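You operate a simulated robot arm through the tools that you are given. There is no shell and no other tool. Be economical: measure what you need, move in short steps, check, and stop when the job is done.

The job below is to be done with a simulated two-armed robot. You get a single attempt, and the scene is never put back.

## Task
Fetch the dark cupcake from the front of the tall counter and set it on the middle shelf of the right display table. Take the yellow sponge from the front of the tall counter and put it on the top of the corner table. Press the call button to switch it off. Open the warmer drawer, put the grey cup in the inside of the warmer drawer, then shut the drawer. Put the orange cloth on the upper shelf of the wide steel table. Put the beige dark cupcake plate from the back of the counter on the left board of the sink and the red dark cupcake plate on the middle shelf of the low rack. Put two of the white cups from the top of the long table on the shelf of the small table. Take the blue tin and put it on the red plate on the top of the long table. Fetch the orange cup from the top of the tea table beside the urns and set it on the lower shelf of the trolley. The order is free. Set down upright: grey cup, white cup, blue tin, orange cup.

The check looks at the end state, three seconds after you hand in, the way a careful person would. Anything else that was tipped, shoved, dropped, spilled or broken makes it a failure. Flat cloth is picked up by pressing the open fingertips on it (5 to 10 N) and closing them slowly along it; thin cloth reads only 2 to 8 mm in the jaws.

## Robot
Two 6-joint arms with two-finger parallel grippers on one trunk, on a base that drives. Base frame: it is fixed to the floor where the robot stands at the start and does not move with it; the origin is under the middle of the robot, x ahead of it, y to its left, z up. Units: cm, rad, N and s.
The left shoulder is at the start at [-7.7, 17.7, 83.2], the right one opposite. With the tool pointing down near the work surface each hand reaches from about 44 to 58 cm from the robot's upright axis, wherever it stands, measured 20 degrees to its own side. Places, roughly: blue tin (8x8x11 cm) [-210, -320, 90]; call button [80, -80, 120]; dark cupcake (6x6x6 cm) [50, 0, 80]; dark cupcake plate [-225, -175, 75]; grey cup (8x8x9 cm) [50, -170, 30]; inside of the warmer drawer [60, -350, 60]; left board of the sink [-410, 280, 90]; lower shelf of the trolley [-360, -450, 40]; middle shelf of the low rack [-370, -80, 50]; middle shelf of the right display table [-110, -130, 50]; orange cloth (7x10x5 cm) [60, -190, 30]; orange cup (8x8x9 cm) [-380, -340, 90]; red plate (13x12x3 cm) [-230, -280, 80]; shelf of the small table [-120, 20, 30]; top of the corner table [80, -450, 80]; upper shelf of the wide steel table [-70, -520, 50]; warmer drawer [60, -350, 60]; white cup (8x8x9 cm) [-200, -310, 80]; yellow sponge (7x9x4 cm) [70, 10, 80]. Payload 1.57 kg a hand.
Tool frame (each hand has its own): the origin (TCP) lies between the finger pads and is the grasp point; the fingertips stand 3 cm ahead of it; z points along the fingers, y is the line along which they close. Largest opening 8 cm; finger width 1.7, thickness 1.2; the body of the gripper, 4 by 8.2 cm, starts 8 cm behind the TCP.
Orientation is told as [roll, pitch, yaw] about the base's x, y, z axes, in that order, counted from this pose: with the fingers straight down and closing along the base's y, the tool's x points along the base's -x, its y along +y and its z along -z.

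## Interface
- The arms move only by the tool step_arm. It takes "left_rows", "right_rows" or both (then of equal length, played together; a hand with none holds still); each is a list that holds one entry, the list of rows, each a list of 7 numbers: the shift along the tool's x, y, z in units of 500 mm (1.0 is 500 mm), then the turn, a rotation vector about the tool's x, y, z in units of 45 degrees (1.0 is 45 degrees), then the finger opening in m, from 0 to 0.08. In form: [[[tx, ty, tz, wx, wy, wz, jaw], ...]]. A call has 1 to 10 rows; each row is the pose to reach, as a shift and turn from the pose commanded when the call began, along the tool's axes at that moment. A call with a number of a shift or a turn outside -1 to 1 is refused whole. Rows are played at 5 a second. More than 5 cm and 0.15 rad between two rows, or a gripper value outside its range, and nothing of the call is played. A pose out of reach is approached as far as the arm can. The call stops where the force on the tool passes 40 N (or 10 N more than at its start, if that is more) or the arm is blocked; 0.2 s more then pass. Each finger travels about 7.2 cm/s and halts on what it meets, pressing with about 23 N; the grip force reading is that of the motor and also rises with nothing between the fingers. The clock runs only during rows and for 0.2 s after the last one: add rows that repeat a pose to give the fingers time. It gives the time, the measured TCP pose, the force on the tool (base axes), the opening and the grip force at its end, in the units of the frame above (readings bear some noise), with the torque about the TCP (base axes, N m) and any sound that the robot's microphone picked up.
- Cameras (640 x 400 px; columns grow to the right, rows downward): "scene" is now at [3.22, 0.22, 154.69]; the picture's right is [0.01, -1.00, 0.00], its down [-0.81, -0.01, -0.59] and it looks along [0.59, 0.01, -0.81] (base axes); focal length 292 px, centre (320, 200). "left" rides on the left gripper at [7.2, 0.7, -12.2] in its tool frame; the picture's right is [-0.09, 1.00, 0.00], its down [-0.84, -0.08, -0.54] and it looks along [-0.54, -0.05, 0.84] (tool axes); focal length 238 px, centre (320, 200). "right" rides on the right gripper at [7.2, -0.7, -12.2] in its tool frame; the picture's right is [0.09, 1.00, 0.00], its down [-0.84, 0.08, -0.54] and it looks along [-0.54, 0.05, 0.84] (tool axes); focal length 238 px, centre (320, 200). There is no depth. A picture from a camera that has moved, and an enlarged one, comes with that camera's place and axes in the base frame and with its lens.
- snapshot(camera): a new picture of that camera. No time passes.
- lift_body(by): slides the trunk up (or, below 0, down) by that many cm; the arms and the scene camera ride with it, the base frame stays. It gives what a move gives, with no picture.
- base_move(legs): drives the robot by 1 to 6 legs, each [ahead, left, turn to the left] in cm, cm and rad, along the robot's own axes; the way and the turn of a leg run together, so that a leg with both is an arc; at most 150 cm and 3.142 rad a leg. The arms and the cameras ride along, it lands a little off, and it stops where it bumps. It gives what a move gives.
- head_to(pan, tilt): turns the head with the scene camera to pan (to the left, within 2.496 rad either way) and tilt (down, from -0.506 to 1.204), counted from straight ahead of the robot. It gives what a move gives.
- inspect(camera, box): a new picture of the part [left, top, right, bottom] of that camera's present view, enlarged. No time passes.
- sign_off(): hands the job in; it is judged then, once.

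Go step by step. Nothing tells you exact positions but the pictures and the camera data: compare them with the known pose of the tool, close in by small moves and look again before you grip or let go. The budget is 556 turns and 352 pictures, counting those below and the enlarged ones. Unless the task says otherwise, let go and move clear before handing in, and close with one line.

The tools are called after "Emit:" by a JSON object that holds its "op" and its "data". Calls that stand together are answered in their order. step_arm: Moves the arms, as the interface text tells. Its arguments: {"type":"object","properties":{"left_rows":{"type":"array","items":{"type":"array","items":{"type":"array","items":{"type":"number"}}}},"right_rows":{"type":"array","items":{"type":"array","items":{"type":"array","items":{"type":"number"}}}}},"required":[]} The other tools are called the same way: lift_body (by) slides the trunk up or down; base_move (legs) drives the base; head_to (pan, tilt) turns the head that bears the scene camera; snapshot (camera) takes a picture; inspect (camera, box) takes an enlarged picture of a part of a camera's view; sign_off () hands the job in.

At the start:

```text
time: 0.0
left_position: [48.76, 31.04, 107.43]
left_tool_rot: [0.0, 0.001, 0.002]
left_ft_force: [0.0, -0.3, 0.0]
left_torque: [0.02, 0.01, -0.02]
left_finger_gap: 8.02
left_finger_force: 0.0
right_position: [37.88, -16.57, 110.36]
right_tool_rot: [0.001, 0.0, 0.0]
right_ft_force: [0.0, 0.0, -0.4]
right_torque: [0.0, -0.03, -0.01]
right_finger_gap: 7.98
right_finger_force: 0.0
trunk travel left (down, up): [-27.5, 5.3]
robot x, y, heading: [0.32, -0.16, -0.002]
head pan, tilt: [0.014, 0.939]
```

scene: 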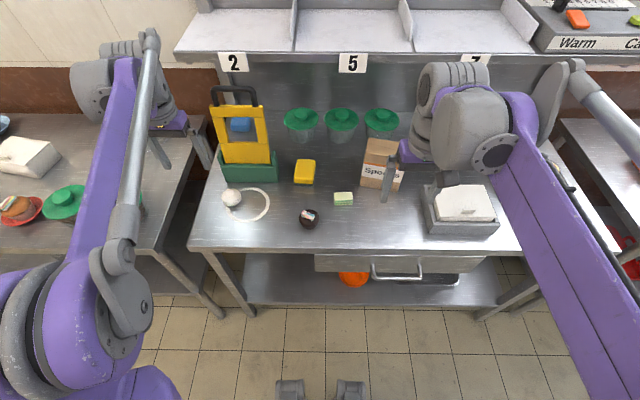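
right: 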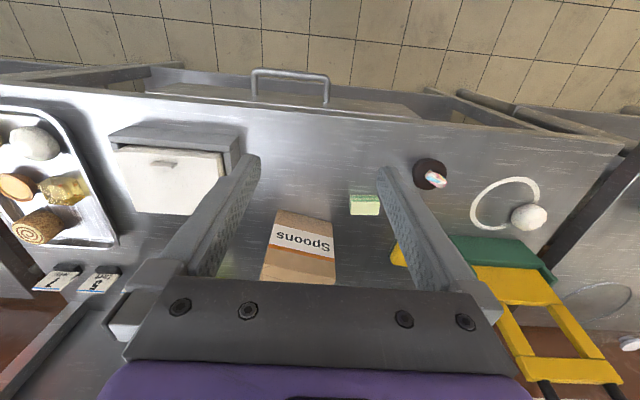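
left: 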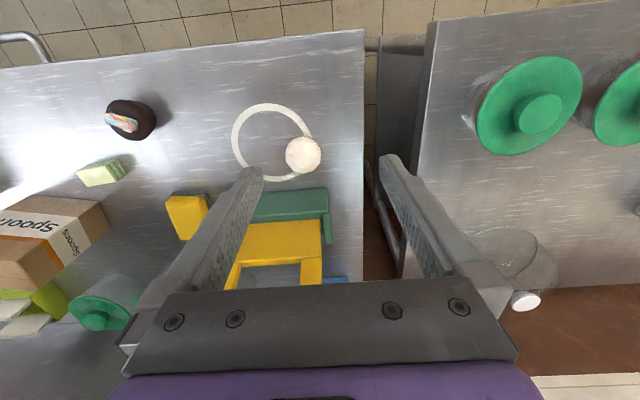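

I see the dark cupcake near (51, 4) and the yellow sponge near (69, 6) on the counter ahead. First I'll look around to learn the layout.

Emit:
{"op": "head_to", "data": {"pan": -1.2, "tilt": 0.35}}

Emit:
{"op": "snapshot", "data": {"camera": "scene"}}

Emit:
{"op": "head_to", "data": {"pan": -2.4, "tilt": 0.35}}

Emit:
{"op": "snapshot", "data": {"camera": "scene"}}

Emit:
{"op": "head_to", "data": {"pan": 2.4, "tilt": 0.35}}

Emit:
{"op": "snapshot", "data": {"camera": "scene"}}

Emit:
{"op": "head_to", "data": {"pan": 0, "tilt": 0.3}}

Emit:
{"op": "snapshot", "data": {"camera": "scene"}}

```text
time: 1.4
left_position: [48.71, 31.12, 107.54]
left_tool_rot: [0.002, 0.0, 0.0]
left_ft_force: [-0.3, 0.1, 0.9]
left_torque: [-0.03, -0.02, 0.03]
left_finger_gap: 8.0
left_finger_force: 0.0
right_position: [37.93, -16.65, 110.31]
right_tool_rot: [-0.001, 0.0, -0.002]
right_ft_force: [0.3, 0.5, 0.6]
right_torque: [0.0, -0.02, 0.03]
right_finger_gap: 8.0
right_finger_force: 0.0
trunk travel left (down, up): [-27.5, 5.3]
robot x, y, heading: [0.26, 0.14, 0.003]
head pan, tilt: [-1.201, 0.351]
```

```text
348 pictures are left
camera scene: at [-0.74, -8.56, 159.73], right [-0.93, -0.36, 0.0], down [-0.12, 0.32, -0.94], along [0.34, -0.88, -0.34], focal length 292 px, centre (320, 200)
```

scene: 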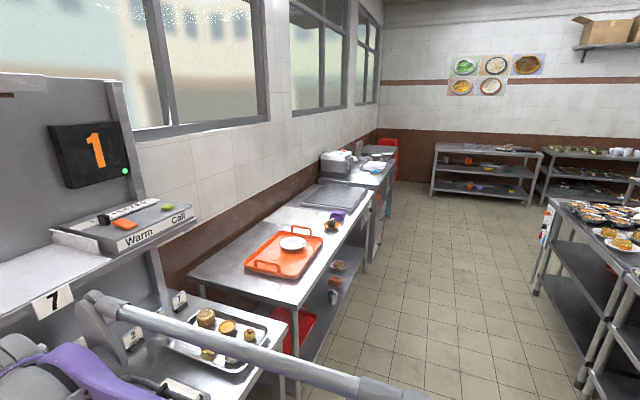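

```text
time: 2.8
left_position: [48.79, 31.18, 107.5]
left_tool_rot: [0.001, 0.0, 0.001]
left_ft_force: [0.5, -0.1, -0.4]
left_torque: [-0.01, 0.0, 0.01]
left_finger_gap: 7.99
left_finger_force: 0.1
right_position: [37.94, -16.52, 110.22]
right_tool_rot: [-0.001, 0.001, 0.002]
right_ft_force: [0.1, 0.1, 0.7]
right_torque: [0.0, 0.02, 0.01]
right_finger_gap: 8.0
right_finger_force: 0.1
trunk travel left (down, up): [-27.5, 5.3]
robot x, y, heading: [-0.36, 0.01, 0.002]
head pan, tilt: [-2.4, 0.351]
```

```text
347 pictures are left
camera scene: at [-10.98, -6.17, 159.73], right [-0.68, 0.74, 0.0], down [0.25, 0.23, -0.94], along [-0.69, -0.63, -0.34], focal length 292 px, centre (320, 200)
```

scene: 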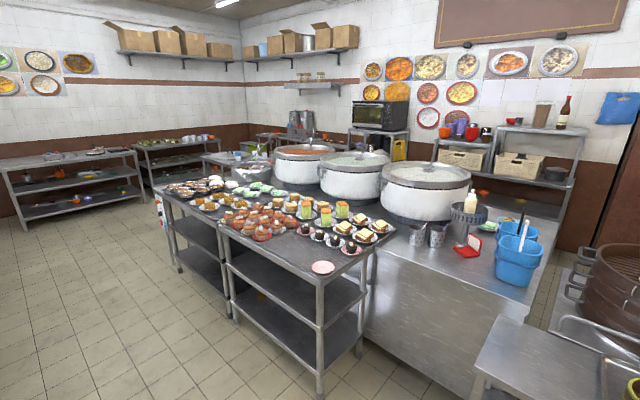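

```text
time: 6.6
left_position: [48.72, 31.09, 107.53]
left_tool_rot: [0.001, 0.001, 0.001]
left_ft_force: [-0.1, -0.1, -0.1]
left_torque: [0.0, 0.0, 0.03]
left_finger_gap: 8.0
left_finger_force: 0.0
right_position: [37.89, -16.53, 110.24]
right_tool_rot: [-0.001, -0.002, 0.001]
right_ft_force: [-0.3, -0.3, 0.5]
right_torque: [-0.01, 0.0, -0.02]
right_finger_gap: 8.03
right_finger_force: 0.1
trunk travel left (down, up): [-27.5, 5.3]
robot x, y, heading: [0.02, -0.06, -0.001]
head pan, tilt: [2.4, 0.351]
```

```text
346 pictures are left
camera scene: at [-10.98, 6.41, 159.73], right [0.68, 0.74, 0.0], down [0.25, -0.23, -0.94], along [-0.69, 0.63, -0.34], focal length 292 px, centre (320, 200)
```

scene: 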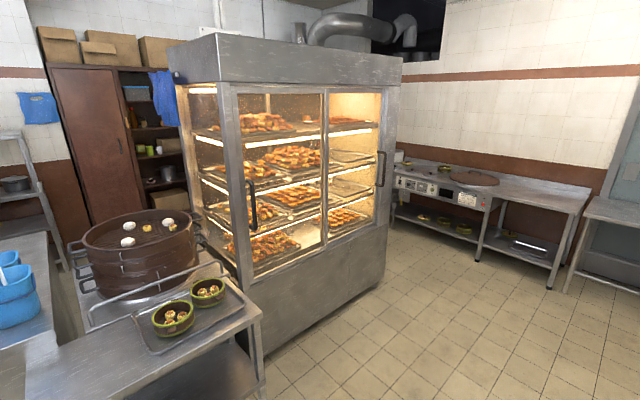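

```text
time: 8.8
left_position: [48.76, 31.15, 107.51]
left_tool_rot: [0.0, 0.001, -0.001]
left_ft_force: [0.7, -0.8, 0.6]
left_torque: [-0.03, 0.0, -0.01]
left_finger_gap: 7.99
left_finger_force: 0.1
right_position: [37.94, -16.57, 110.18]
right_tool_rot: [0.001, 0.0, 0.001]
right_ft_force: [0.2, -0.7, 0.2]
right_torque: [0.03, 0.01, 0.01]
right_finger_gap: 8.01
right_finger_force: 0.1
trunk travel left (down, up): [-27.5, 5.3]
robot x, y, heading: [-0.11, -0.08, -0.002]
head pan, tilt: [0.0, 0.3]
```

```text
345 pictures are left
camera scene: at [5.22, 0.12, 160.2], right [0.0, -1.0, 0.0], down [-0.3, 0.0, -0.96], along [0.96, 0.0, -0.3], focal length 292 px, centre (320, 200)
```

scene: 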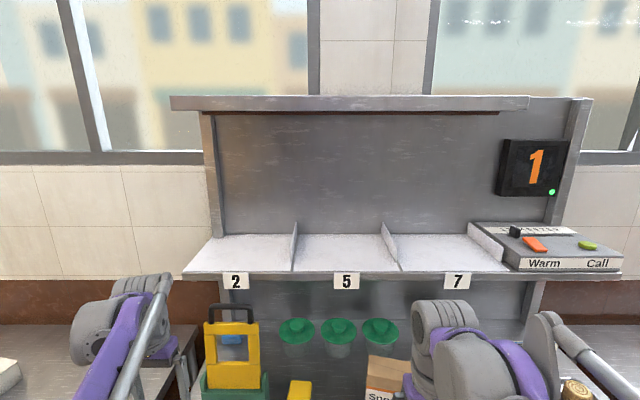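

The button sits at the right end of the upper ledge. Now I move the left hand over the cupcake and look.

Emit:
{"op": "step_arm", "data": {"left_rows": [[[0, -0.1, 0.02, 0, 0, 0, 0.08], [0, -0.19, 0.04, 0, 0, 0, 0.08], [-0.01, -0.28, 0.06, 0, 0, 0, 0.08], [-0.02, -0.37, 0.08, 0, 0, 0, 0.08], [-0.03, -0.45, 0.12, 0, 0, 0, 0.08], [-0.04, -0.53, 0.16, 0, 0, 0, 0.08], [-0.04, -0.53, 0.16, 0, 0, 0, 0.08]]]}}

Emit:
{"op": "snapshot", "data": {"camera": "left"}}

```text
refused: row 1 steps farther than a row can; nothing moved
```

```text
344 pictures are left
camera left: at [41.6, 31.87, 119.58], right [0.09, 1.0, 0.0], down [0.84, -0.08, 0.54], along [0.54, -0.05, -0.84], focal length 238 px, centre (320, 200)
```

left: 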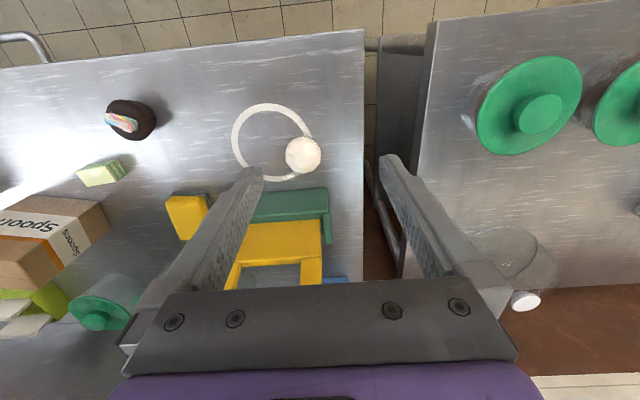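

The step was too long; I repeat it with shorter rows.

Emit:
{"op": "step_arm", "data": {"left_rows": [[[0, -0.08, 0.02, 0, 0, 0, 0.08], [0, -0.16, 0.04, 0, 0, 0, 0.08], [-0.01, -0.24, 0.06, 0, 0, 0, 0.08], [-0.02, -0.32, 0.08, 0, 0, 0, 0.08], [-0.03, -0.4, 0.11, 0, 0, 0, 0.08], [-0.04, -0.47, 0.14, 0, 0, 0, 0.08], [-0.04, -0.53, 0.18, 0, 0, 0, 0.08], [-0.04, -0.53, 0.18, 0, 0, 0, 0.08]]]}}

Emit:
{"op": "snapshot", "data": {"camera": "left"}}

```text
time: 10.6
left_position: [50.85, 4.4, 98.38]
left_tool_rot: [0.001, 0.0, -0.001]
left_ft_force: [0.0, 0.3, 0.3]
left_torque: [-0.01, -0.02, 0.02]
left_finger_gap: 7.98
left_finger_force: 0.0
right_position: [37.88, -16.52, 110.29]
right_tool_rot: [0.001, -0.002, 0.001]
right_ft_force: [0.3, -0.3, -0.6]
right_torque: [-0.04, -0.02, 0.0]
right_finger_gap: 7.98
right_finger_force: 0.0
trunk travel left (down, up): [-27.5, 5.3]
robot x, y, heading: [-0.04, -0.16, 0.003]
head pan, tilt: [0.0, 0.3]
```

```text
343 pictures are left
camera left: at [43.73, 5.18, 110.54], right [0.09, 1.0, 0.0], down [0.84, -0.08, 0.54], along [0.54, -0.05, -0.84], focal length 238 px, centre (320, 200)
```

left: 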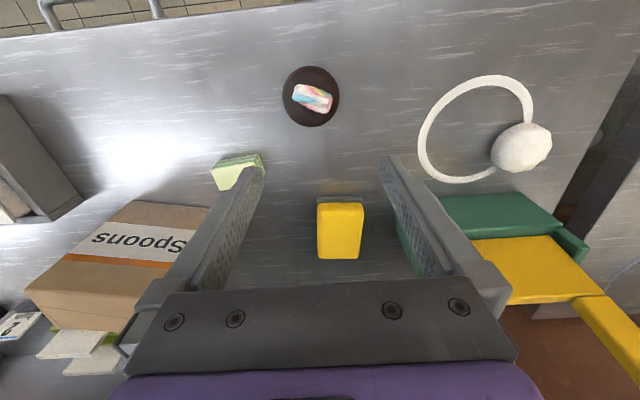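

The two views put the table top at about z 82, the cupcake at (48, 4) and the sponge at (65.6, 6). I lower toward the cupcake and check.

Emit:
{"op": "step_arm", "data": {"left_rows": [[[0.05, -0.01, 0.02, 0, 0, 0, 0.08], [0.056, -0.01, 0.1, 0, 0, 0, 0.08], [0.056, -0.01, 0.13, 0, 0, 0, 0.08], [0.056, -0.01, 0.13, 0, 0, 0, 0.08]]]}}

Emit:
{"op": "snapshot", "data": {"camera": "left"}}

```text
time: 11.6
left_position: [48.07, 4.23, 91.89]
left_tool_rot: [0.001, 0.001, 0.0]
left_ft_force: [0.8, -0.5, 0.0]
left_torque: [0.0, -0.01, 0.02]
left_finger_gap: 8.04
left_finger_force: 0.1
right_position: [37.93, -16.6, 110.26]
right_tool_rot: [-0.002, 0.0, 0.0]
right_ft_force: [0.1, -0.4, -0.2]
right_torque: [-0.01, -0.03, 0.02]
right_finger_gap: 8.0
right_finger_force: 0.1
trunk travel left (down, up): [-27.5, 5.3]
robot x, y, heading: [-0.08, -0.04, -0.001]
head pan, tilt: [0.0, 0.3]
```

```text
342 pictures are left
camera left: at [40.87, 4.91, 103.94], right [0.09, 1.0, 0.0], down [0.84, -0.08, 0.54], along [0.54, -0.05, -0.84], focal length 238 px, centre (320, 200)
```

left: 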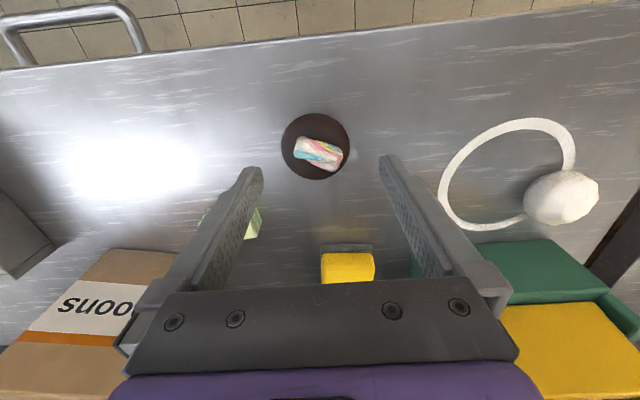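

Cupcake at about (47.4, 3.9). I lower and grip.

Emit:
{"op": "step_arm", "data": {"left_rows": [[[0.01, -0.006, 0.05, 0, 0, 0, 0.08], [0.012, -0.006, 0.108, 0, 0, 0, 0.08], [0.012, -0.006, 0.108, 0, 0, 0, 0.08], [0.012, -0.006, 0.108, 0, 0, 0, 0.065], [0.012, -0.006, 0.108, 0, 0, 0, 0.05], [0.012, -0.006, 0.108, 0, 0, 0, 0.05], [0.012, -0.006, 0.108, 0, 0, 0, 0.05]]]}}

Emit:
{"op": "snapshot", "data": {"camera": "left"}}

```text
time: 13.2
left_position: [47.41, 3.88, 86.62]
left_tool_rot: [0.0, 0.001, 0.0]
left_ft_force: [0.6, 0.2, 0.0]
left_torque: [-0.02, 0.01, 0.01]
left_finger_gap: 5.63
left_finger_force: 22.9
right_position: [37.87, -16.64, 110.36]
right_tool_rot: [-0.001, 0.0, 0.001]
right_ft_force: [0.8, 0.6, 0.1]
right_torque: [-0.03, -0.01, 0.0]
right_finger_gap: 8.02
right_finger_force: 0.0
trunk travel left (down, up): [-27.5, 5.3]
robot x, y, heading: [0.16, 0.07, 0.002]
head pan, tilt: [0.0, 0.3]
```

```text
341 pictures are left
camera left: at [40.18, 4.63, 98.7], right [0.09, 1.0, 0.0], down [0.84, -0.08, 0.54], along [0.54, -0.05, -0.84], focal length 238 px, centre (320, 200)
```

left: 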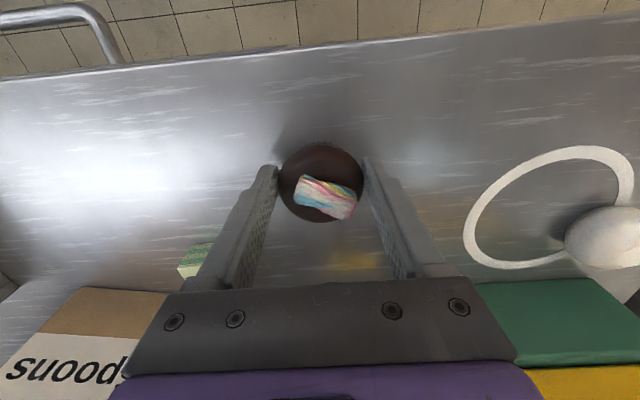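

Cupcake gripped. I lift it and move it aside to the left, then look down at the base clearance.

Emit:
{"op": "step_arm", "data": {"left_rows": [[[0, 0, -0.09, 0, 0, 0, 0.05], [0, 0, -0.18, 0, 0, 0, 0.05], [0.04, 0.07, -0.23, 0, 0, 0, 0.05], [0.08, 0.14, -0.28, 0, 0, 0, 0.05], [0.1, 0.22, -0.3, 0, 0, 0, 0.05], [0.12, 0.3, -0.32, 0, 0, 0, 0.05], [0.12, 0.38, -0.32, 0, 0, 0, 0.05], [0.12, 0.42, -0.32, 0, 0, 0, 0.05]]]}}

Emit:
{"op": "head_to", "data": {"pan": 0, "tilt": 1.2}}

Emit:
{"op": "snapshot", "data": {"camera": "scene"}}

```text
time: 15.0
left_position: [41.1, 24.9, 102.65]
left_tool_rot: [-0.002, -0.001, 0.001]
left_ft_force: [-0.4, 0.6, -0.4]
left_torque: [0.01, 0.01, -0.05]
left_finger_gap: 5.66
left_finger_force: 23.5
right_position: [37.86, -16.69, 110.3]
right_tool_rot: [0.0, 0.001, 0.0]
right_ft_force: [0.3, 0.5, 0.8]
right_torque: [-0.01, 0.01, -0.01]
right_finger_gap: 8.0
right_finger_force: 0.0
trunk travel left (down, up): [-27.5, 5.3]
robot x, y, heading: [-0.27, 0.05, -0.003]
head pan, tilt: [0.0, 0.3]
```

```text
time: 16.2
left_position: [41.17, 24.86, 102.67]
left_tool_rot: [0.0, 0.0, -0.001]
left_ft_force: [0.3, 0.3, -0.2]
left_torque: [-0.01, 0.0, -0.02]
left_finger_gap: 5.65
left_finger_force: 22.9
right_position: [38.0, -16.55, 110.3]
right_tool_rot: [0.0, -0.001, 0.001]
right_ft_force: [-0.1, 0.6, -0.1]
right_torque: [0.0, 0.05, -0.02]
right_finger_gap: 8.0
right_finger_force: 0.0
trunk travel left (down, up): [-27.5, 5.3]
robot x, y, heading: [-0.06, -0.25, 0.005]
head pan, tilt: [0.0, 1.201]
```

```text
340 pictures are left
camera scene: at [1.48, 0.12, 153.0], right [0.0, -1.0, 0.0], down [-0.93, 0.0, -0.36], along [0.36, 0.0, -0.93], focal length 292 px, centre (320, 200)
```

scene: 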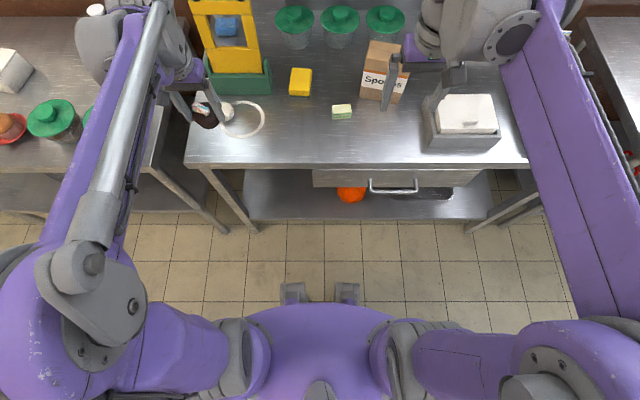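

There is about 25 cm of free floor ahead of the base. I retract the left hand a bit and drive ahead for the sponge.

Emit:
{"op": "step_arm", "data": {"left_rows": [[[0.08, 0, -0.02, 0, 0, 0, 0.05], [0.15, 0, -0.04, 0, 0, 0, 0.05], [0.15, 0, -0.04, 0, 0, 0, 0.05]]]}}

Emit:
{"op": "base_move", "data": {"legs": [[14, 5, 0]]}}

Emit:
{"op": "snapshot", "data": {"camera": "right"}}

```text
time: 17.0
left_position: [33.87, 24.88, 104.75]
left_tool_rot: [-0.001, 0.0, -0.001]
left_ft_force: [0.5, 0.6, 0.1]
left_torque: [0.04, 0.0, -0.02]
left_finger_gap: 5.69
left_finger_force: 23.2
right_position: [37.89, -16.58, 110.15]
right_tool_rot: [-0.001, -0.001, 0.0]
right_ft_force: [0.0, -0.1, -0.7]
right_torque: [-0.06, 0.0, 0.03]
right_finger_gap: 7.99
right_finger_force: 0.0
trunk travel left (down, up): [-27.5, 5.3]
robot x, y, heading: [-0.3, -0.09, 0.002]
head pan, tilt: [0.0, 1.201]
```

```text
time: 18.4
left_position: [47.91, 29.57, 104.73]
left_tool_rot: [-0.001, 0.0, -0.002]
left_ft_force: [-0.5, -0.6, 0.2]
left_torque: [0.02, 0.0, -0.01]
left_finger_gap: 5.65
left_finger_force: 22.5
right_position: [52.12, -11.73, 110.22]
right_tool_rot: [0.0, 0.0, -0.004]
right_ft_force: [0.4, -0.3, 1.4]
right_torque: [0.0, -0.02, -0.01]
right_finger_gap: 8.0
right_finger_force: 0.0
trunk travel left (down, up): [-27.5, 5.3]
robot x, y, heading: [14.12, 4.63, -0.006]
head pan, tilt: [0.0, 1.201]
```

```text
339 pictures are left
camera right: at [44.85, -12.39, 122.52], right [-0.09, 1.0, 0.0], down [0.84, 0.07, 0.54], along [0.54, 0.05, -0.84], focal length 238 px, centre (320, 200)
```

right: 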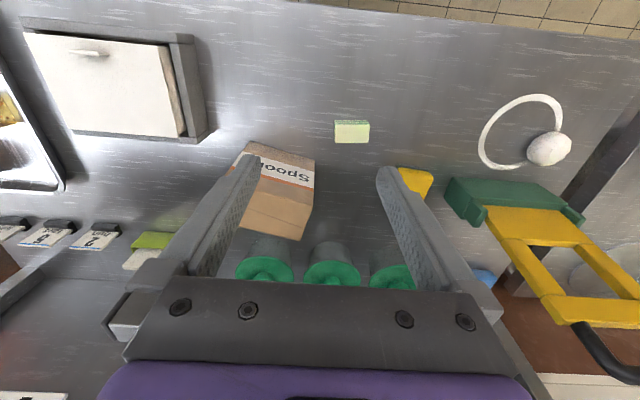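

I move the right hand over the sponge at height and look.

Emit:
{"op": "step_arm", "data": {"right_rows": [[[-0.04, 0.07, 0, 0, 0, 0, 0.08], [-0.08, 0.14, 0, 0, 0, 0, 0.08], [-0.12, 0.21, 0, 0, 0, 0, 0.08], [-0.16, 0.28, 0, 0, 0, 0, 0.08], [-0.2, 0.35, 0.01, 0, 0, 0, 0.08], [-0.228, 0.355, 0.08, 0, 0, 0, 0.08], [-0.228, 0.355, 0.16, 0, 0, 0, 0.08], [-0.228, 0.355, 0.24, 0, 0, 0, 0.08], [-0.228, 0.355, 0.24, 0, 0, 0, 0.08]]]}}

Emit:
{"op": "snapshot", "data": {"camera": "right"}}

```text
time: 20.4
left_position: [47.78, 29.62, 104.67]
left_tool_rot: [-0.001, 0.0, -0.005]
left_ft_force: [-0.2, 0.4, 0.2]
left_torque: [0.01, 0.01, 0.0]
left_finger_gap: 5.64
left_finger_force: 22.9
right_position: [63.41, 6.16, 98.26]
right_tool_rot: [0.0, 0.001, -0.002]
right_ft_force: [0.5, -0.7, 0.2]
right_torque: [0.01, 0.0, 0.01]
right_finger_gap: 8.0
right_finger_force: 0.1
trunk travel left (down, up): [-27.5, 5.3]
robot x, y, heading: [14.43, 5.17, -0.005]
head pan, tilt: [0.0, 1.201]
```

```text
338 pictures are left
camera right: at [56.32, 5.43, 110.48], right [-0.09, 1.0, 0.0], down [0.84, 0.07, 0.54], along [0.54, 0.05, -0.84], focal length 238 px, centre (320, 200)
```

right: 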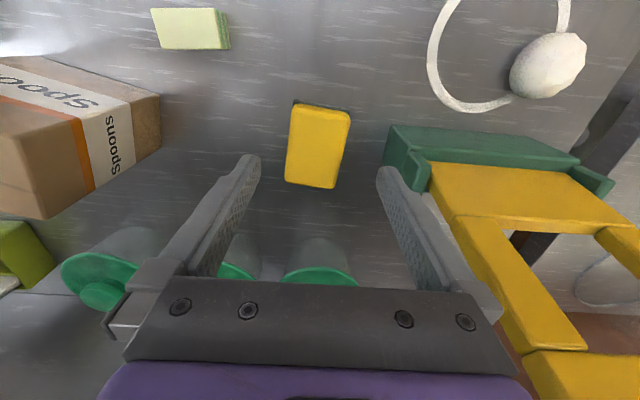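

Sponge at about (65.2, 6.0). I lower around it and grip.

Emit:
{"op": "step_arm", "data": {"right_rows": [[[-0.036, -0.004, 0.06, 0, 0, 0, 0.08], [-0.036, -0.004, 0.14, 0, 0, 0, 0.08], [-0.036, -0.004, 0.2, 0, 0, 0, 0.08], [-0.036, -0.004, 0.235, 0, 0, 0, 0.08], [-0.036, -0.004, 0.252, 0, 0, 0, 0.08], [-0.036, -0.004, 0.252, 0, 0, 0, 0.08]]]}}

Emit:
{"op": "snapshot", "data": {"camera": "right"}}

```text
time: 21.8
left_position: [47.9, 29.65, 104.79]
left_tool_rot: [-0.002, 0.0, -0.003]
left_ft_force: [0.2, 0.8, -1.4]
left_torque: [-0.01, 0.02, -0.03]
left_finger_gap: 5.65
left_finger_force: 23.1
right_position: [65.35, 5.82, 85.87]
right_tool_rot: [-0.001, -0.001, -0.004]
right_ft_force: [-0.8, -0.7, 0.1]
right_torque: [-0.03, 0.04, -0.02]
right_finger_gap: 8.01
right_finger_force: 0.1
trunk travel left (down, up): [-27.5, 5.3]
robot x, y, heading: [14.11, 5.06, -0.001]
head pan, tilt: [0.0, 1.201]
```

```text
337 pictures are left
camera right: at [58.23, 5.13, 97.97], right [-0.09, 1.0, 0.0], down [0.84, 0.07, 0.54], along [0.54, 0.05, -0.84], focal length 238 px, centre (320, 200)
```

right: 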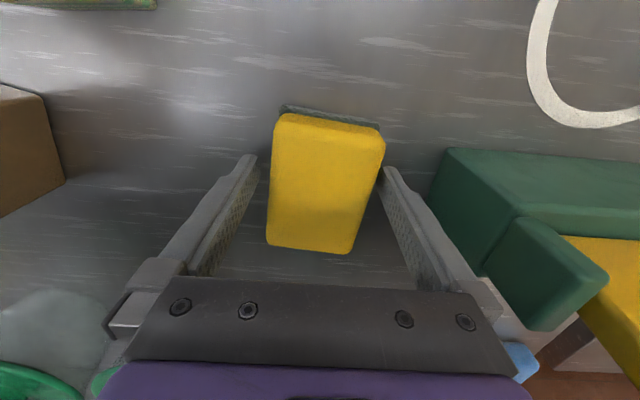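

Fingers straddle the sponge; I close and lift.

Emit:
{"op": "step_arm", "data": {"right_rows": [[[0, 0, 0, 0, 0, 0, 0.065], [0, 0, 0, 0, 0, 0, 0.05], [0, 0, 0, 0, 0, 0, 0.05], [0, 0, 0, 0, 0, 0, 0.05]]]}}

Emit:
{"op": "step_arm", "data": {"right_rows": [[[0, 0, -0.08, 0, 0, 0, 0.05], [0, 0, -0.17, 0, 0, 0, 0.05], [0, 0, -0.26, 0, 0, 0, 0.05], [0, 0, -0.35, 0, 0, 0, 0.05], [0, 0, -0.44, 0, 0, 0, 0.05], [0.07, -0.06, -0.46, 0, 0, 0, 0.05], [0.14, -0.12, -0.46, 0, 0, 0, 0.05], [0.21, -0.18, -0.46, 0, 0, 0, 0.05], [0.28, -0.24, -0.46, 0, 0, 0, 0.05], [0.34, -0.3, -0.46, 0, 0, 0, 0.05]]]}}

Emit:
{"op": "snapshot", "data": {"camera": "right"}}

```text
time: 22.8
left_position: [47.89, 29.7, 104.77]
left_tool_rot: [0.0, 0.0, -0.004]
left_ft_force: [0.0, 0.0, -0.5]
left_torque: [0.02, 0.0, 0.0]
left_finger_gap: 5.64
left_finger_force: 23.5
right_position: [65.46, 5.93, 85.82]
right_tool_rot: [0.001, 0.0, -0.004]
right_ft_force: [0.1, -0.4, 0.1]
right_torque: [0.0, 0.01, 0.0]
right_finger_gap: 6.41
right_finger_force: 23.2
trunk travel left (down, up): [-27.5, 5.3]
robot x, y, heading: [13.87, 5.23, -0.001]
head pan, tilt: [0.0, 1.201]
```

```text
time: 25.0
left_position: [47.79, 29.56, 104.78]
left_tool_rot: [0.002, -0.001, -0.003]
left_ft_force: [0.2, 0.4, -0.3]
left_torque: [-0.02, -0.03, 0.02]
left_finger_gap: 5.66
left_finger_force: 22.9
right_position: [48.31, -9.18, 108.72]
right_tool_rot: [0.0, 0.0, -0.002]
right_ft_force: [-0.7, -1.0, -1.0]
right_torque: [0.02, 0.0, 0.02]
right_finger_gap: 6.38
right_finger_force: 22.9
trunk travel left (down, up): [-27.5, 5.3]
robot x, y, heading: [14.19, 4.97, -0.005]
head pan, tilt: [0.0, 1.201]
```

```text
336 pictures are left
camera right: at [41.08, -9.96, 120.91], right [-0.09, 1.0, 0.0], down [0.84, 0.07, 0.54], along [0.54, 0.05, -0.84], focal length 238 px, centre (320, 200)
```

right: 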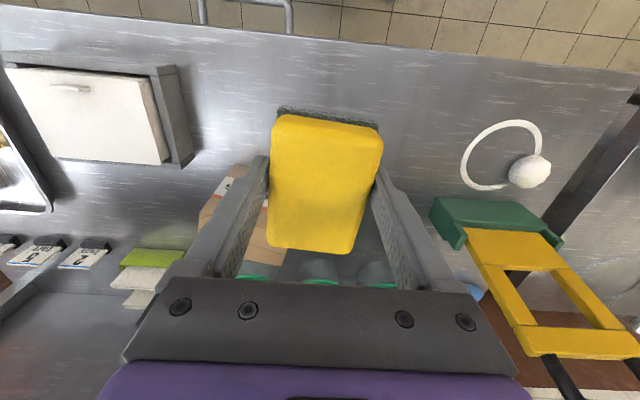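

Both items are in hand. For a shelf with little headroom I need the cupcake held with a near-horizontal tool, so I back up and set the cupcake back on the counter's edge to regrasp it.

Emit:
{"op": "base_move", "data": {"legs": [[-14, -5, 0]]}}

Emit:
{"op": "step_arm", "data": {"left_rows": [[[-0.08, -0.04, 0, 0, 0, 0, 0.05], [-0.16, -0.08, 0, 0, 0, 0, 0.05], [-0.24, -0.12, 0.02, 0, 0, 0, 0.05], [-0.26, -0.2, 0.04, 0, 0, 0, 0.05], [-0.26, -0.28, 0.06, 0, 0, 0, 0.05], [-0.26, -0.36, 0.08, 0, 0, 0, 0.05], [-0.26, -0.39, 0.16, 0, 0, 0, 0.05], [-0.26, -0.39, 0.24, 0, 0, 0, 0.05], [-0.26, -0.39, 0.24, 0, 0, 0, 0.05]]]}}

Emit:
{"op": "snapshot", "data": {"camera": "left"}}

```text
time: 26.4
left_position: [33.89, 24.82, 104.75]
left_tool_rot: [0.001, 0.0, 0.0]
left_ft_force: [-0.2, -0.3, -0.6]
left_torque: [0.0, -0.01, -0.01]
left_finger_gap: 5.66
left_finger_force: 23.0
right_position: [34.41, -14.03, 108.7]
right_tool_rot: [0.002, -0.001, -0.003]
right_ft_force: [0.8, -0.5, 0.1]
right_torque: [0.04, -0.02, 0.02]
right_finger_gap: 6.39
right_finger_force: 23.6
trunk travel left (down, up): [-27.5, 5.3]
robot x, y, heading: [0.17, -0.1, -0.002]
head pan, tilt: [0.0, 1.201]
```

```text
time: 28.4
left_position: [46.61, 5.4, 92.91]
left_tool_rot: [0.001, -0.001, -0.001]
left_ft_force: [0.5, 0.7, -1.5]
left_torque: [-0.01, 0.03, 0.01]
left_finger_gap: 5.59
left_finger_force: 23.1
right_position: [34.35, -14.1, 108.73]
right_tool_rot: [0.001, 0.0, -0.002]
right_ft_force: [0.4, 0.4, -0.3]
right_torque: [-0.03, 0.01, 0.01]
right_finger_gap: 6.35
right_finger_force: 22.8
trunk travel left (down, up): [-27.5, 5.3]
robot x, y, heading: [0.22, 0.14, -0.002]
head pan, tilt: [0.0, 1.201]
```

```text
335 pictures are left
camera left: at [39.55, 6.28, 104.93], right [0.09, 1.0, 0.0], down [0.84, -0.08, 0.54], along [0.54, -0.05, -0.84], focal length 238 px, centre (320, 200)
```

left: 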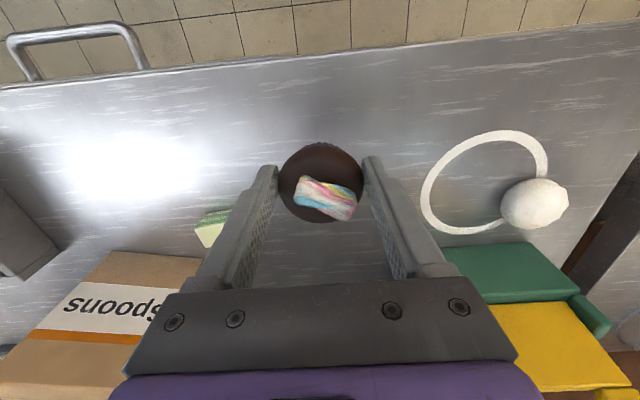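

I set it down, release, and rise.

Emit:
{"op": "step_arm", "data": {"left_rows": [[[0, 0, 0.06, 0, 0, 0, 0.05], [0, 0, 0.11, 0, 0, 0, 0.05], [0, 0, 0.124, 0, 0, 0, 0.05], [0, 0, 0.124, 0, 0, 0, 0.065], [0, 0, 0.124, 0, 0, 0, 0.08], [0, 0, 0.124, 0, 0, 0, 0.08], [0, 0, 0.04, 0, 0, 0, 0.08], [0, 0, -0.05, 0, 0, 0, 0.08], [0, 0, -0.14, 0, 0, 0, 0.08]]]}}

Emit:
{"op": "base_move", "data": {"legs": [[-20, 0, 0]]}}

Emit:
{"op": "step_arm", "data": {"left_rows": [[[0, 0, 0, 0, -0.18, 0, 0.08], [0, 0, 0, 0, -0.36, 0, 0.08], [0, 0, 0, 0, -0.54, 0, 0.08], [0, 0, 0, 0, -0.72, 0, 0.08], [0, 0, 0, 0, -0.9, 0, 0.08], [0, 0, 0, 0, -0.9, 0, 0.08]]]}}

Emit:
{"op": "snapshot", "data": {"camera": "scene"}}

```text
time: 30.4
left_position: [46.85, 5.23, 99.81]
left_tool_rot: [-0.001, 0.0, -0.002]
left_ft_force: [-0.3, -0.1, -0.5]
left_torque: [0.02, 0.01, 0.01]
left_finger_gap: 8.0
left_finger_force: 0.0
right_position: [34.25, -14.01, 108.64]
right_tool_rot: [0.001, 0.002, -0.002]
right_ft_force: [0.8, -0.3, 0.7]
right_torque: [0.0, 0.0, -0.02]
right_finger_gap: 6.34
right_finger_force: 23.2
trunk travel left (down, up): [-27.5, 5.3]
robot x, y, heading: [0.03, 0.12, -0.003]
head pan, tilt: [0.0, 1.201]
```

```text
time: 31.9
left_position: [27.2, 5.29, 99.87]
left_tool_rot: [0.001, 0.0, -0.005]
left_ft_force: [0.6, 0.0, 0.1]
left_torque: [0.02, -0.01, 0.01]
left_finger_gap: 8.0
left_finger_force: 0.1
right_position: [14.52, -14.11, 108.8]
right_tool_rot: [-0.001, 0.001, -0.004]
right_ft_force: [-0.1, -0.5, -0.3]
right_torque: [-0.03, 0.0, 0.0]
right_finger_gap: 6.32
right_finger_force: 22.6
trunk travel left (down, up): [-27.5, 5.3]
robot x, y, heading: [-19.68, 0.36, 0.002]
head pan, tilt: [0.0, 1.201]
```

```text
time: 33.4
left_position: [27.23, 5.18, 99.87]
left_tool_rot: [0.002, -0.708, -0.007]
left_ft_force: [0.3, -0.4, 0.6]
left_torque: [0.0, -0.03, 0.02]
left_finger_gap: 7.98
left_finger_force: 0.0
right_position: [14.58, -14.1, 108.68]
right_tool_rot: [-0.002, 0.0, -0.004]
right_ft_force: [-1.7, -0.1, -1.1]
right_torque: [-0.02, -0.05, 0.0]
right_finger_gap: 6.3
right_finger_force: 22.4
trunk travel left (down, up): [-27.5, 5.3]
robot x, y, heading: [-19.65, -0.0, -0.005]
head pan, tilt: [0.0, 1.201]
```

```text
334 pictures are left
camera scene: at [-18.15, 0.29, 152.99], right [0.0, -1.0, 0.0], down [-0.93, 0.0, -0.36], along [0.36, 0.0, -0.93], focal length 292 px, centre (320, 200)
```

scene: 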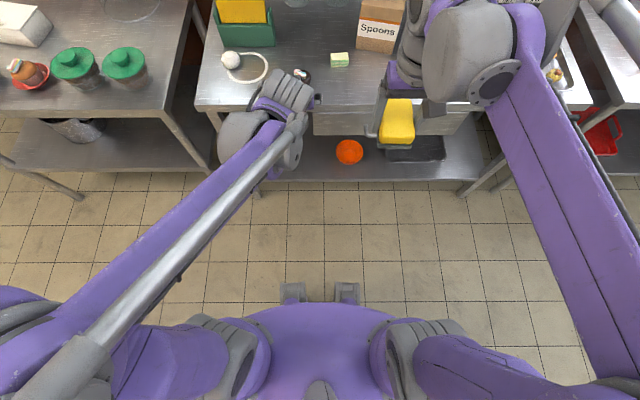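

The arm tilts fine. I continue to about 70° tilt and come down behind the cupcake.

Emit:
{"op": "step_arm", "data": {"left_rows": [[[-0.05, 0, 0.05, 0, -0.16, 0, 0.08], [-0.1, 0, 0.1, 0, -0.32, 0, 0.08], [-0.15, 0, 0.15, 0, -0.48, 0, 0.08], [-0.206, 0, 0.208, 0, -0.65, 0, 0.08], [-0.206, 0, 0.208, 0, -0.65, 0, 0.08]]]}}

Emit:
{"op": "snapshot", "data": {"camera": "left"}}

Emit:
{"op": "snapshot", "data": {"camera": "scene"}}

```text
time: 34.5
left_position: [41.61, 5.38, 98.66]
left_tool_rot: [0.001, -1.219, -0.005]
left_ft_force: [-0.1, -0.4, -1.0]
left_torque: [0.04, 0.0, 0.01]
left_finger_gap: 8.0
left_finger_force: 0.0
right_position: [14.41, -14.05, 108.62]
right_tool_rot: [-0.001, 0.001, -0.005]
right_ft_force: [-0.5, 0.2, 0.4]
right_torque: [-0.02, -0.02, -0.01]
right_finger_gap: 6.29
right_finger_force: 23.3
trunk travel left (down, up): [-27.5, 5.3]
robot x, y, heading: [-19.73, 0.36, -0.004]
head pan, tilt: [0.0, 1.201]
```

```text
333 pictures are left
camera left: at [27.71, 6.24, 95.92], right [0.04, 1.0, 0.09], down [-0.22, -0.08, 0.97], along [0.97, -0.05, 0.22], focal length 238 px, centre (320, 200)
```

left: 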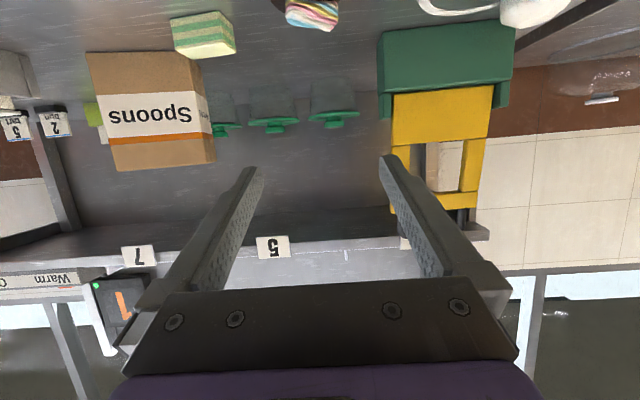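

```text
332 pictures are left
camera scene: at [-18.3, 0.3, 152.99], right [0.0, -1.0, 0.0], down [-0.93, 0.0, -0.36], along [0.36, 0.0, -0.93], focal length 292 px, centre (320, 200)
```

scene: 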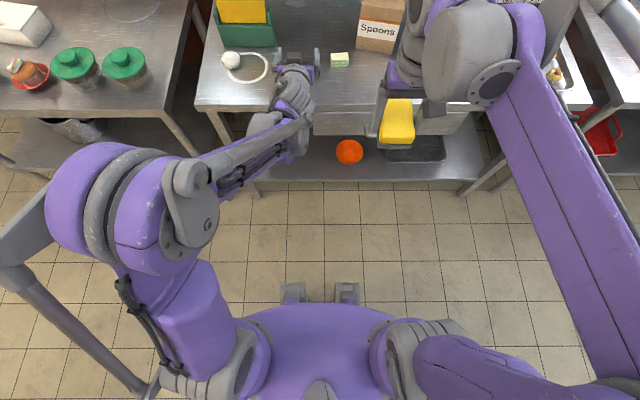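

The camera side hangs below the tool at this tilt, so a 50° tilt is the better compromise. I turn back to 50° and go to a pre-grasp point.

Emit:
{"op": "step_arm", "data": {"left_rows": [[[0.03, 0, -0.003, 0, 0.15, 0, 0.08], [0.08, 0, -0.006, 0, 0.3, 0, 0.08], [0.137, 0, -0.01, 0, 0.445, 0, 0.08], [0.137, 0, -0.01, 0, 0.445, 0, 0.08]]]}}

Emit:
{"op": "snapshot", "data": {"camera": "left"}}

```text
time: 35.5
left_position: [38.74, 5.27, 92.28]
left_tool_rot: [0.002, -0.869, -0.005]
left_ft_force: [0.4, -0.2, -0.3]
left_torque: [0.02, 0.06, 0.04]
left_finger_gap: 7.99
left_finger_force: 0.2
right_position: [14.57, -14.02, 108.79]
right_tool_rot: [-0.001, -0.003, -0.005]
right_ft_force: [-1.0, -0.2, 0.3]
right_torque: [-0.02, -0.04, 0.02]
right_finger_gap: 6.32
right_finger_force: 23.1
trunk travel left (down, up): [-27.5, 5.3]
robot x, y, heading: [-19.93, 0.04, -0.005]
head pan, tilt: [0.0, 1.201]
```

```text
331 pictures are left
camera left: at [24.9, 6.05, 94.58], right [0.06, 1.0, 0.07], down [0.13, -0.08, 0.99], along [0.99, -0.05, -0.13], focal length 238 px, centre (320, 200)
```

left: 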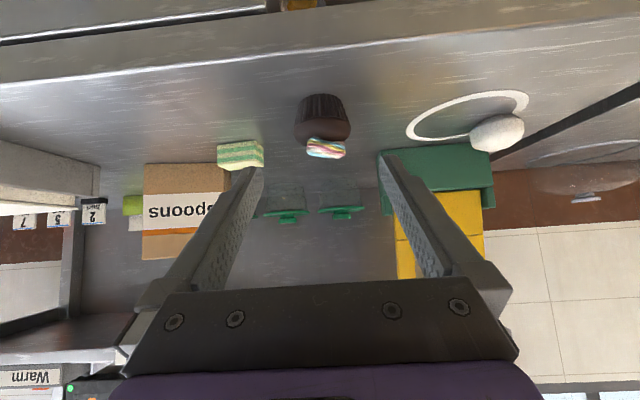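

The cupcake is lined up. I advance along the tool, then close.

Emit:
{"op": "step_arm", "data": {"left_rows": [[[0, 0.006, 0.08, 0, 0, 0, 0.08], [0, 0.006, 0.15, 0, 0, 0, 0.08], [0, 0.006, 0.2, 0, 0, 0, 0.08], [0, 0.006, 0.2, 0, 0, 0, 0.08], [0, 0.006, 0.2, 0, 0, 0, 0.065], [0, 0.006, 0.2, 0, 0, 0, 0.045], [0, 0.006, 0.2, 0, 0, 0, 0.045], [0, 0.006, 0.2, 0, 0, 0, 0.045]]]}}

Emit:
{"op": "snapshot", "data": {"camera": "left"}}

```text
time: 37.4
left_position: [46.48, 5.44, 86.06]
left_tool_rot: [0.002, -0.869, -0.004]
left_ft_force: [-0.2, 0.9, 0.9]
left_torque: [0.04, -0.03, -0.03]
left_finger_gap: 5.64
left_finger_force: 23.3
right_position: [14.52, -14.08, 108.69]
right_tool_rot: [0.0, 0.002, -0.005]
right_ft_force: [-0.3, -0.5, 0.2]
right_torque: [-0.03, 0.0, 0.0]
right_finger_gap: 6.28
right_finger_force: 22.5
trunk travel left (down, up): [-27.5, 5.3]
robot x, y, heading: [-19.62, 0.34, -0.003]
head pan, tilt: [0.0, 1.201]
```

```text
330 pictures are left
camera left: at [32.63, 6.28, 88.27], right [0.06, 1.0, 0.07], down [0.13, -0.08, 0.99], along [0.99, -0.05, -0.13], focal length 238 px, centre (320, 200)
```

left: 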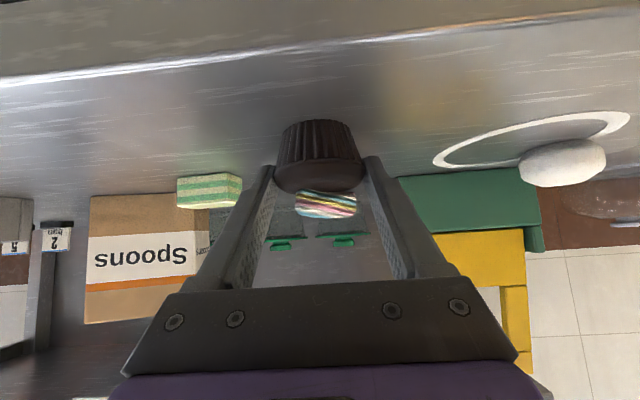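

Gripped near-upright. I lift it, back off, and drive toward the right display table, facing it.

Emit:
{"op": "step_arm", "data": {"left_rows": [[[-0.06, 0, -0.05, 0, 0, 0, 0.045], [-0.12, 0, -0.1, 0, 0, 0, 0.045], [-0.184, 0, -0.154, 0, 0, 0, 0.045], [-0.184, 0, -0.154, 0, 0, 0, 0.045]]]}}

Emit:
{"op": "base_move", "data": {"legs": [[-12, 0, 0], [0, 0, -1.571], [110, 17, 0], [0, 0, -1.571]]}}

Emit:
{"op": "head_to", "data": {"pan": 0, "tilt": 0.7}}

Emit:
{"op": "snapshot", "data": {"camera": "scene"}}

Emit:
{"op": "snapshot", "data": {"camera": "left"}}

```text
time: 38.4
left_position: [46.75, 5.33, 97.86]
left_tool_rot: [0.002, -0.868, -0.007]
left_ft_force: [0.3, 0.2, 0.3]
left_torque: [-0.02, 0.0, 0.0]
left_finger_gap: 5.63
left_finger_force: 23.1
right_position: [14.5, -14.13, 108.59]
right_tool_rot: [0.0, 0.0, -0.004]
right_ft_force: [0.3, -1.1, 0.1]
right_torque: [0.02, 0.04, 0.0]
right_finger_gap: 6.28
right_finger_force: 23.2
trunk travel left (down, up): [-27.5, 5.3]
robot x, y, heading: [-19.6, 0.26, -0.004]
head pan, tilt: [0.0, 1.201]
```

```text
time: 52.4
left_position: [-80.34, -114.32, 97.87]
left_tool_rot: [0.001, -0.869, -3.114]
left_ft_force: [0.0, -0.3, -0.3]
left_torque: [-0.02, 0.03, 0.01]
left_finger_gap: 5.62
left_finger_force: 23.1
right_position: [-48.83, -93.7, 108.74]
right_tool_rot: [-0.001, 0.0, -3.114]
right_ft_force: [0.8, 0.0, -0.4]
right_torque: [0.0, -0.01, 0.0]
right_finger_gap: 6.3
right_finger_force: 23.4
trunk travel left (down, up): [-27.5, 5.3]
robot x, y, heading: [-14.27, -107.01, -3.112]
head pan, tilt: [0.0, 1.201]
```

```text
time: 53.3
left_position: [-80.4, -114.24, 97.77]
left_tool_rot: [0.002, -0.869, -3.115]
left_ft_force: [-0.6, 0.3, -0.7]
left_torque: [-0.03, -0.03, -0.02]
left_finger_gap: 5.63
left_finger_force: 23.3
right_position: [-48.83, -93.74, 108.75]
right_tool_rot: [-0.001, 0.002, -3.113]
right_ft_force: [-0.1, 0.6, 0.0]
right_torque: [0.03, 0.0, 0.02]
right_finger_gap: 6.29
right_finger_force: 22.9
trunk travel left (down, up): [-27.5, 5.3]
robot x, y, heading: [-14.67, -107.23, -3.114]
head pan, tilt: [0.0, 0.7]
```

```text
329 pictures are left
camera scene: at [-18.59, -106.89, 156.58], right [-0.03, 1.0, 0.0], down [0.64, 0.02, -0.76], along [-0.76, -0.02, -0.64], focal length 292 px, centre (320, 200)
```

scene: 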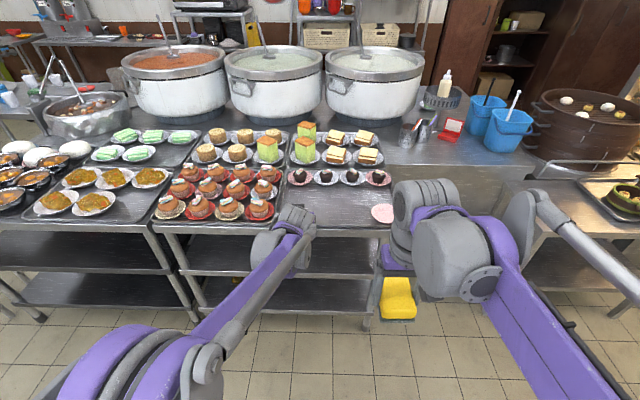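

```text
328 pictures are left
camera left: at [-66.38, -114.46, 100.15], right [-0.03, -1.0, 0.07], down [-0.13, 0.07, 0.99], along [-0.99, 0.02, -0.13], focal length 238 px, centre (320, 200)
```

left: 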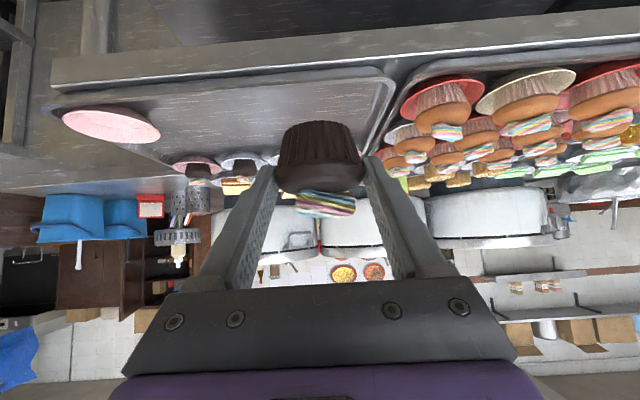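

The pastry table's edge is near x −85, top around z 85. I back up 14 cm, lower the trunk, and look at the shelves.

Emit:
{"op": "base_move", "data": {"legs": [[-14, 0, -0.03]]}}

Emit:
{"op": "lift_body", "data": {"by": -27}}

Emit:
{"op": "snapshot", "data": {"camera": "left"}}

Emit:
{"op": "snapshot", "data": {"camera": "scene"}}

```text
time: 54.6
left_position: [-66.52, -112.05, 97.89]
left_tool_rot: [0.001, -0.868, 3.139]
left_ft_force: [-0.4, 0.4, -0.5]
left_torque: [-0.01, 0.01, -0.01]
left_finger_gap: 5.62
left_finger_force: 22.8
right_position: [-34.5, -92.51, 108.66]
right_tool_rot: [0.0, 0.001, 3.138]
right_ft_force: [1.0, -0.2, 0.5]
right_torque: [-0.01, 0.03, 0.02]
right_finger_gap: 6.25
right_finger_force: 23.1
trunk travel left (down, up): [-27.5, 5.3]
robot x, y, heading: [-0.37, -106.67, 3.141]
head pan, tilt: [0.0, 0.7]
```

```text
time: 57.4
left_position: [-66.7, -112.0, 70.77]
left_tool_rot: [0.001, -0.868, 3.137]
left_ft_force: [0.2, 0.2, -0.1]
left_torque: [0.01, 0.02, -0.01]
left_finger_gap: 5.65
left_finger_force: 22.7
right_position: [-34.33, -92.49, 81.74]
right_tool_rot: [-0.001, 0.002, 3.139]
right_ft_force: [1.1, -0.4, -0.3]
right_torque: [0.01, -0.06, 0.0]
right_finger_gap: 6.27
right_finger_force: 22.9
trunk travel left (down, up): [-0.5, 32.3]
robot x, y, heading: [-0.1, -106.88, 3.139]
head pan, tilt: [0.0, 0.7]
```

```text
327 pictures are left
camera left: at [-52.59, -112.65, 73.15], right [-0.06, -1.0, 0.07], down [-0.13, 0.08, 0.99], along [-0.99, 0.05, -0.13], focal length 238 px, centre (320, 200)
```

left: 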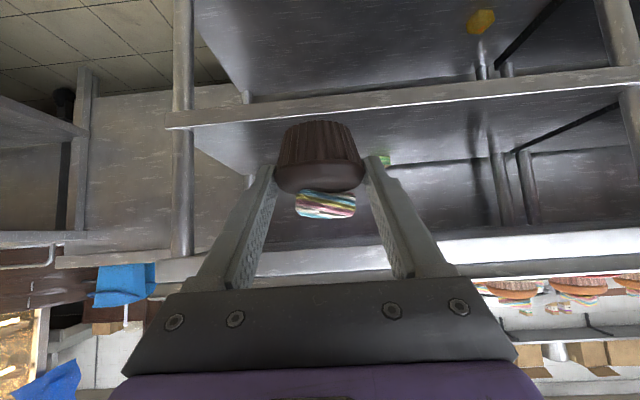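

```text
326 pictures are left
camera scene: at [-9.62, -106.57, 129.12], right [0.0, 1.0, 0.0], down [0.64, 0.0, -0.76], along [-0.76, 0.0, -0.64], focal length 292 px, centre (320, 200)
```

scene: 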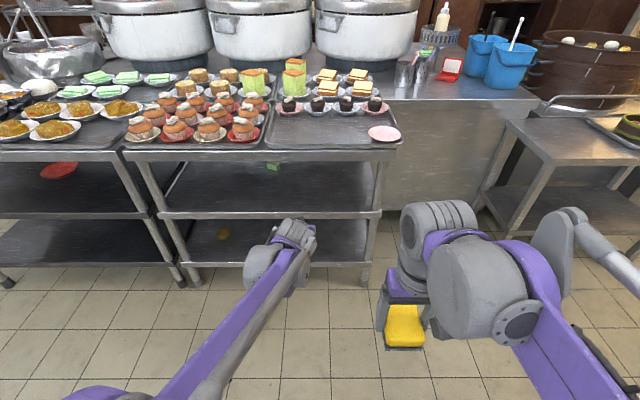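

I estimate the middle shelf at z≈51.5, its front edge at x≈−93 and the top's underside at 76. I lower the hand and drive in, then check.

Emit:
{"op": "step_arm", "data": {"left_rows": [[[0.06, 0, 0.05, 0, 0, 0, 0.045], [0.12, 0, 0.1, 0, 0, 0, 0.045], [0.18, 0, 0.151, 0, 0, 0, 0.045], [0.18, 0, 0.151, 0, 0, 0, 0.045]]]}}

Emit:
{"op": "base_move", "data": {"legs": [[23, 0, 0]]}}

Emit:
{"op": "snapshot", "data": {"camera": "left"}}

Emit:
{"op": "snapshot", "data": {"camera": "scene"}}

```text
time: 58.4
left_position: [-66.84, -111.86, 59.03]
left_tool_rot: [0.001, -0.87, 3.137]
left_ft_force: [0.3, -0.3, -1.0]
left_torque: [0.03, 0.0, 0.03]
left_finger_gap: 5.65
left_finger_force: 22.6
right_position: [-34.4, -92.46, 81.62]
right_tool_rot: [0.001, 0.001, 3.136]
right_ft_force: [-0.1, 0.8, -1.4]
right_torque: [-0.01, -0.02, -0.03]
right_finger_gap: 6.28
right_finger_force: 23.0
trunk travel left (down, up): [-0.5, 32.3]
robot x, y, heading: [-0.26, -106.97, 3.139]
head pan, tilt: [0.0, 0.7]
```

```text
time: 60.1
left_position: [-89.57, -111.58, 59.05]
left_tool_rot: [0.002, -0.868, 3.133]
left_ft_force: [-0.4, 0.1, -0.1]
left_torque: [0.0, -0.01, -0.02]
left_finger_gap: 5.63
left_finger_force: 22.6
right_position: [-57.16, -92.21, 81.68]
right_tool_rot: [-0.001, -0.001, 3.133]
right_ft_force: [0.3, 0.5, -0.3]
right_torque: [-0.02, -0.04, 0.04]
right_finger_gap: 6.3
right_finger_force: 22.6
trunk travel left (down, up): [-0.5, 32.3]
robot x, y, heading: [-22.78, -106.53, 3.134]
head pan, tilt: [0.0, 0.7]
```

```text
325 pictures are left
camera left: at [-75.53, -112.25, 61.4], right [-0.07, -1.0, 0.07], down [-0.13, 0.08, 0.99], along [-0.99, 0.06, -0.13], focal length 238 px, centre (320, 200)
```

left: 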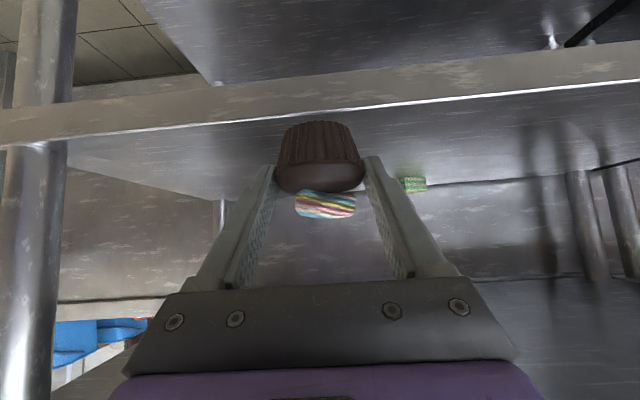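

```text
324 pictures are left
camera scene: at [-32.4, -106.43, 129.12], right [0.01, 1.0, 0.0], down [0.64, 0.0, -0.76], along [-0.76, 0.0, -0.64], focal length 292 px, centre (320, 200)
```

scene: 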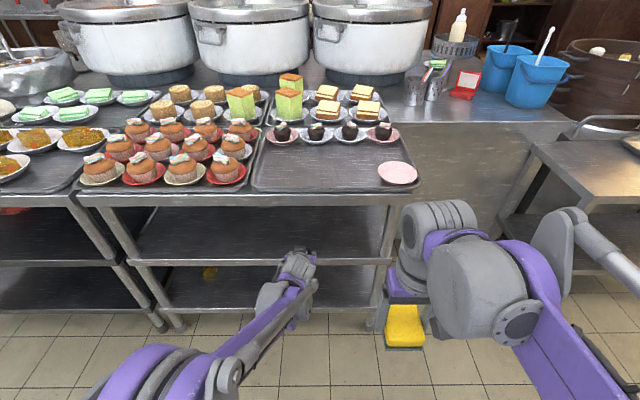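

The cupcake clears the shelf edge. I drive in 11 cm and check.

Emit:
{"op": "base_move", "data": {"legs": [[11, 0, 0]]}}

Emit:
{"op": "snapshot", "data": {"camera": "left"}}

```text
time: 61.3
left_position: [-100.4, -111.59, 59.1]
left_tool_rot: [0.001, -0.867, 3.134]
left_ft_force: [0.3, -0.2, -0.3]
left_torque: [-0.01, 0.04, 0.0]
left_finger_gap: 5.62
left_finger_force: 23.4
right_position: [-68.11, -92.25, 81.57]
right_tool_rot: [-0.001, 0.0, 3.137]
right_ft_force: [-0.1, -0.6, 0.2]
right_torque: [-0.01, -0.02, -0.01]
right_finger_gap: 6.26
right_finger_force: 23.0
trunk travel left (down, up): [-0.5, 32.3]
robot x, y, heading: [-33.9, -106.68, 3.135]
head pan, tilt: [0.0, 0.7]
```

```text
323 pictures are left
camera left: at [-86.46, -112.21, 61.39], right [-0.07, -1.0, 0.07], down [-0.13, 0.08, 0.99], along [-0.99, 0.06, -0.13], focal length 238 px, centre (320, 200)
```

left: 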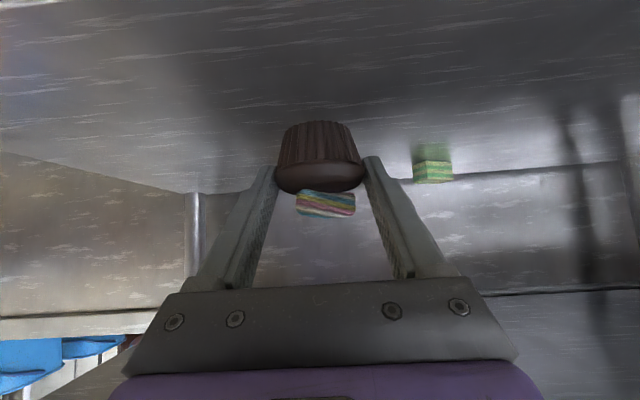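

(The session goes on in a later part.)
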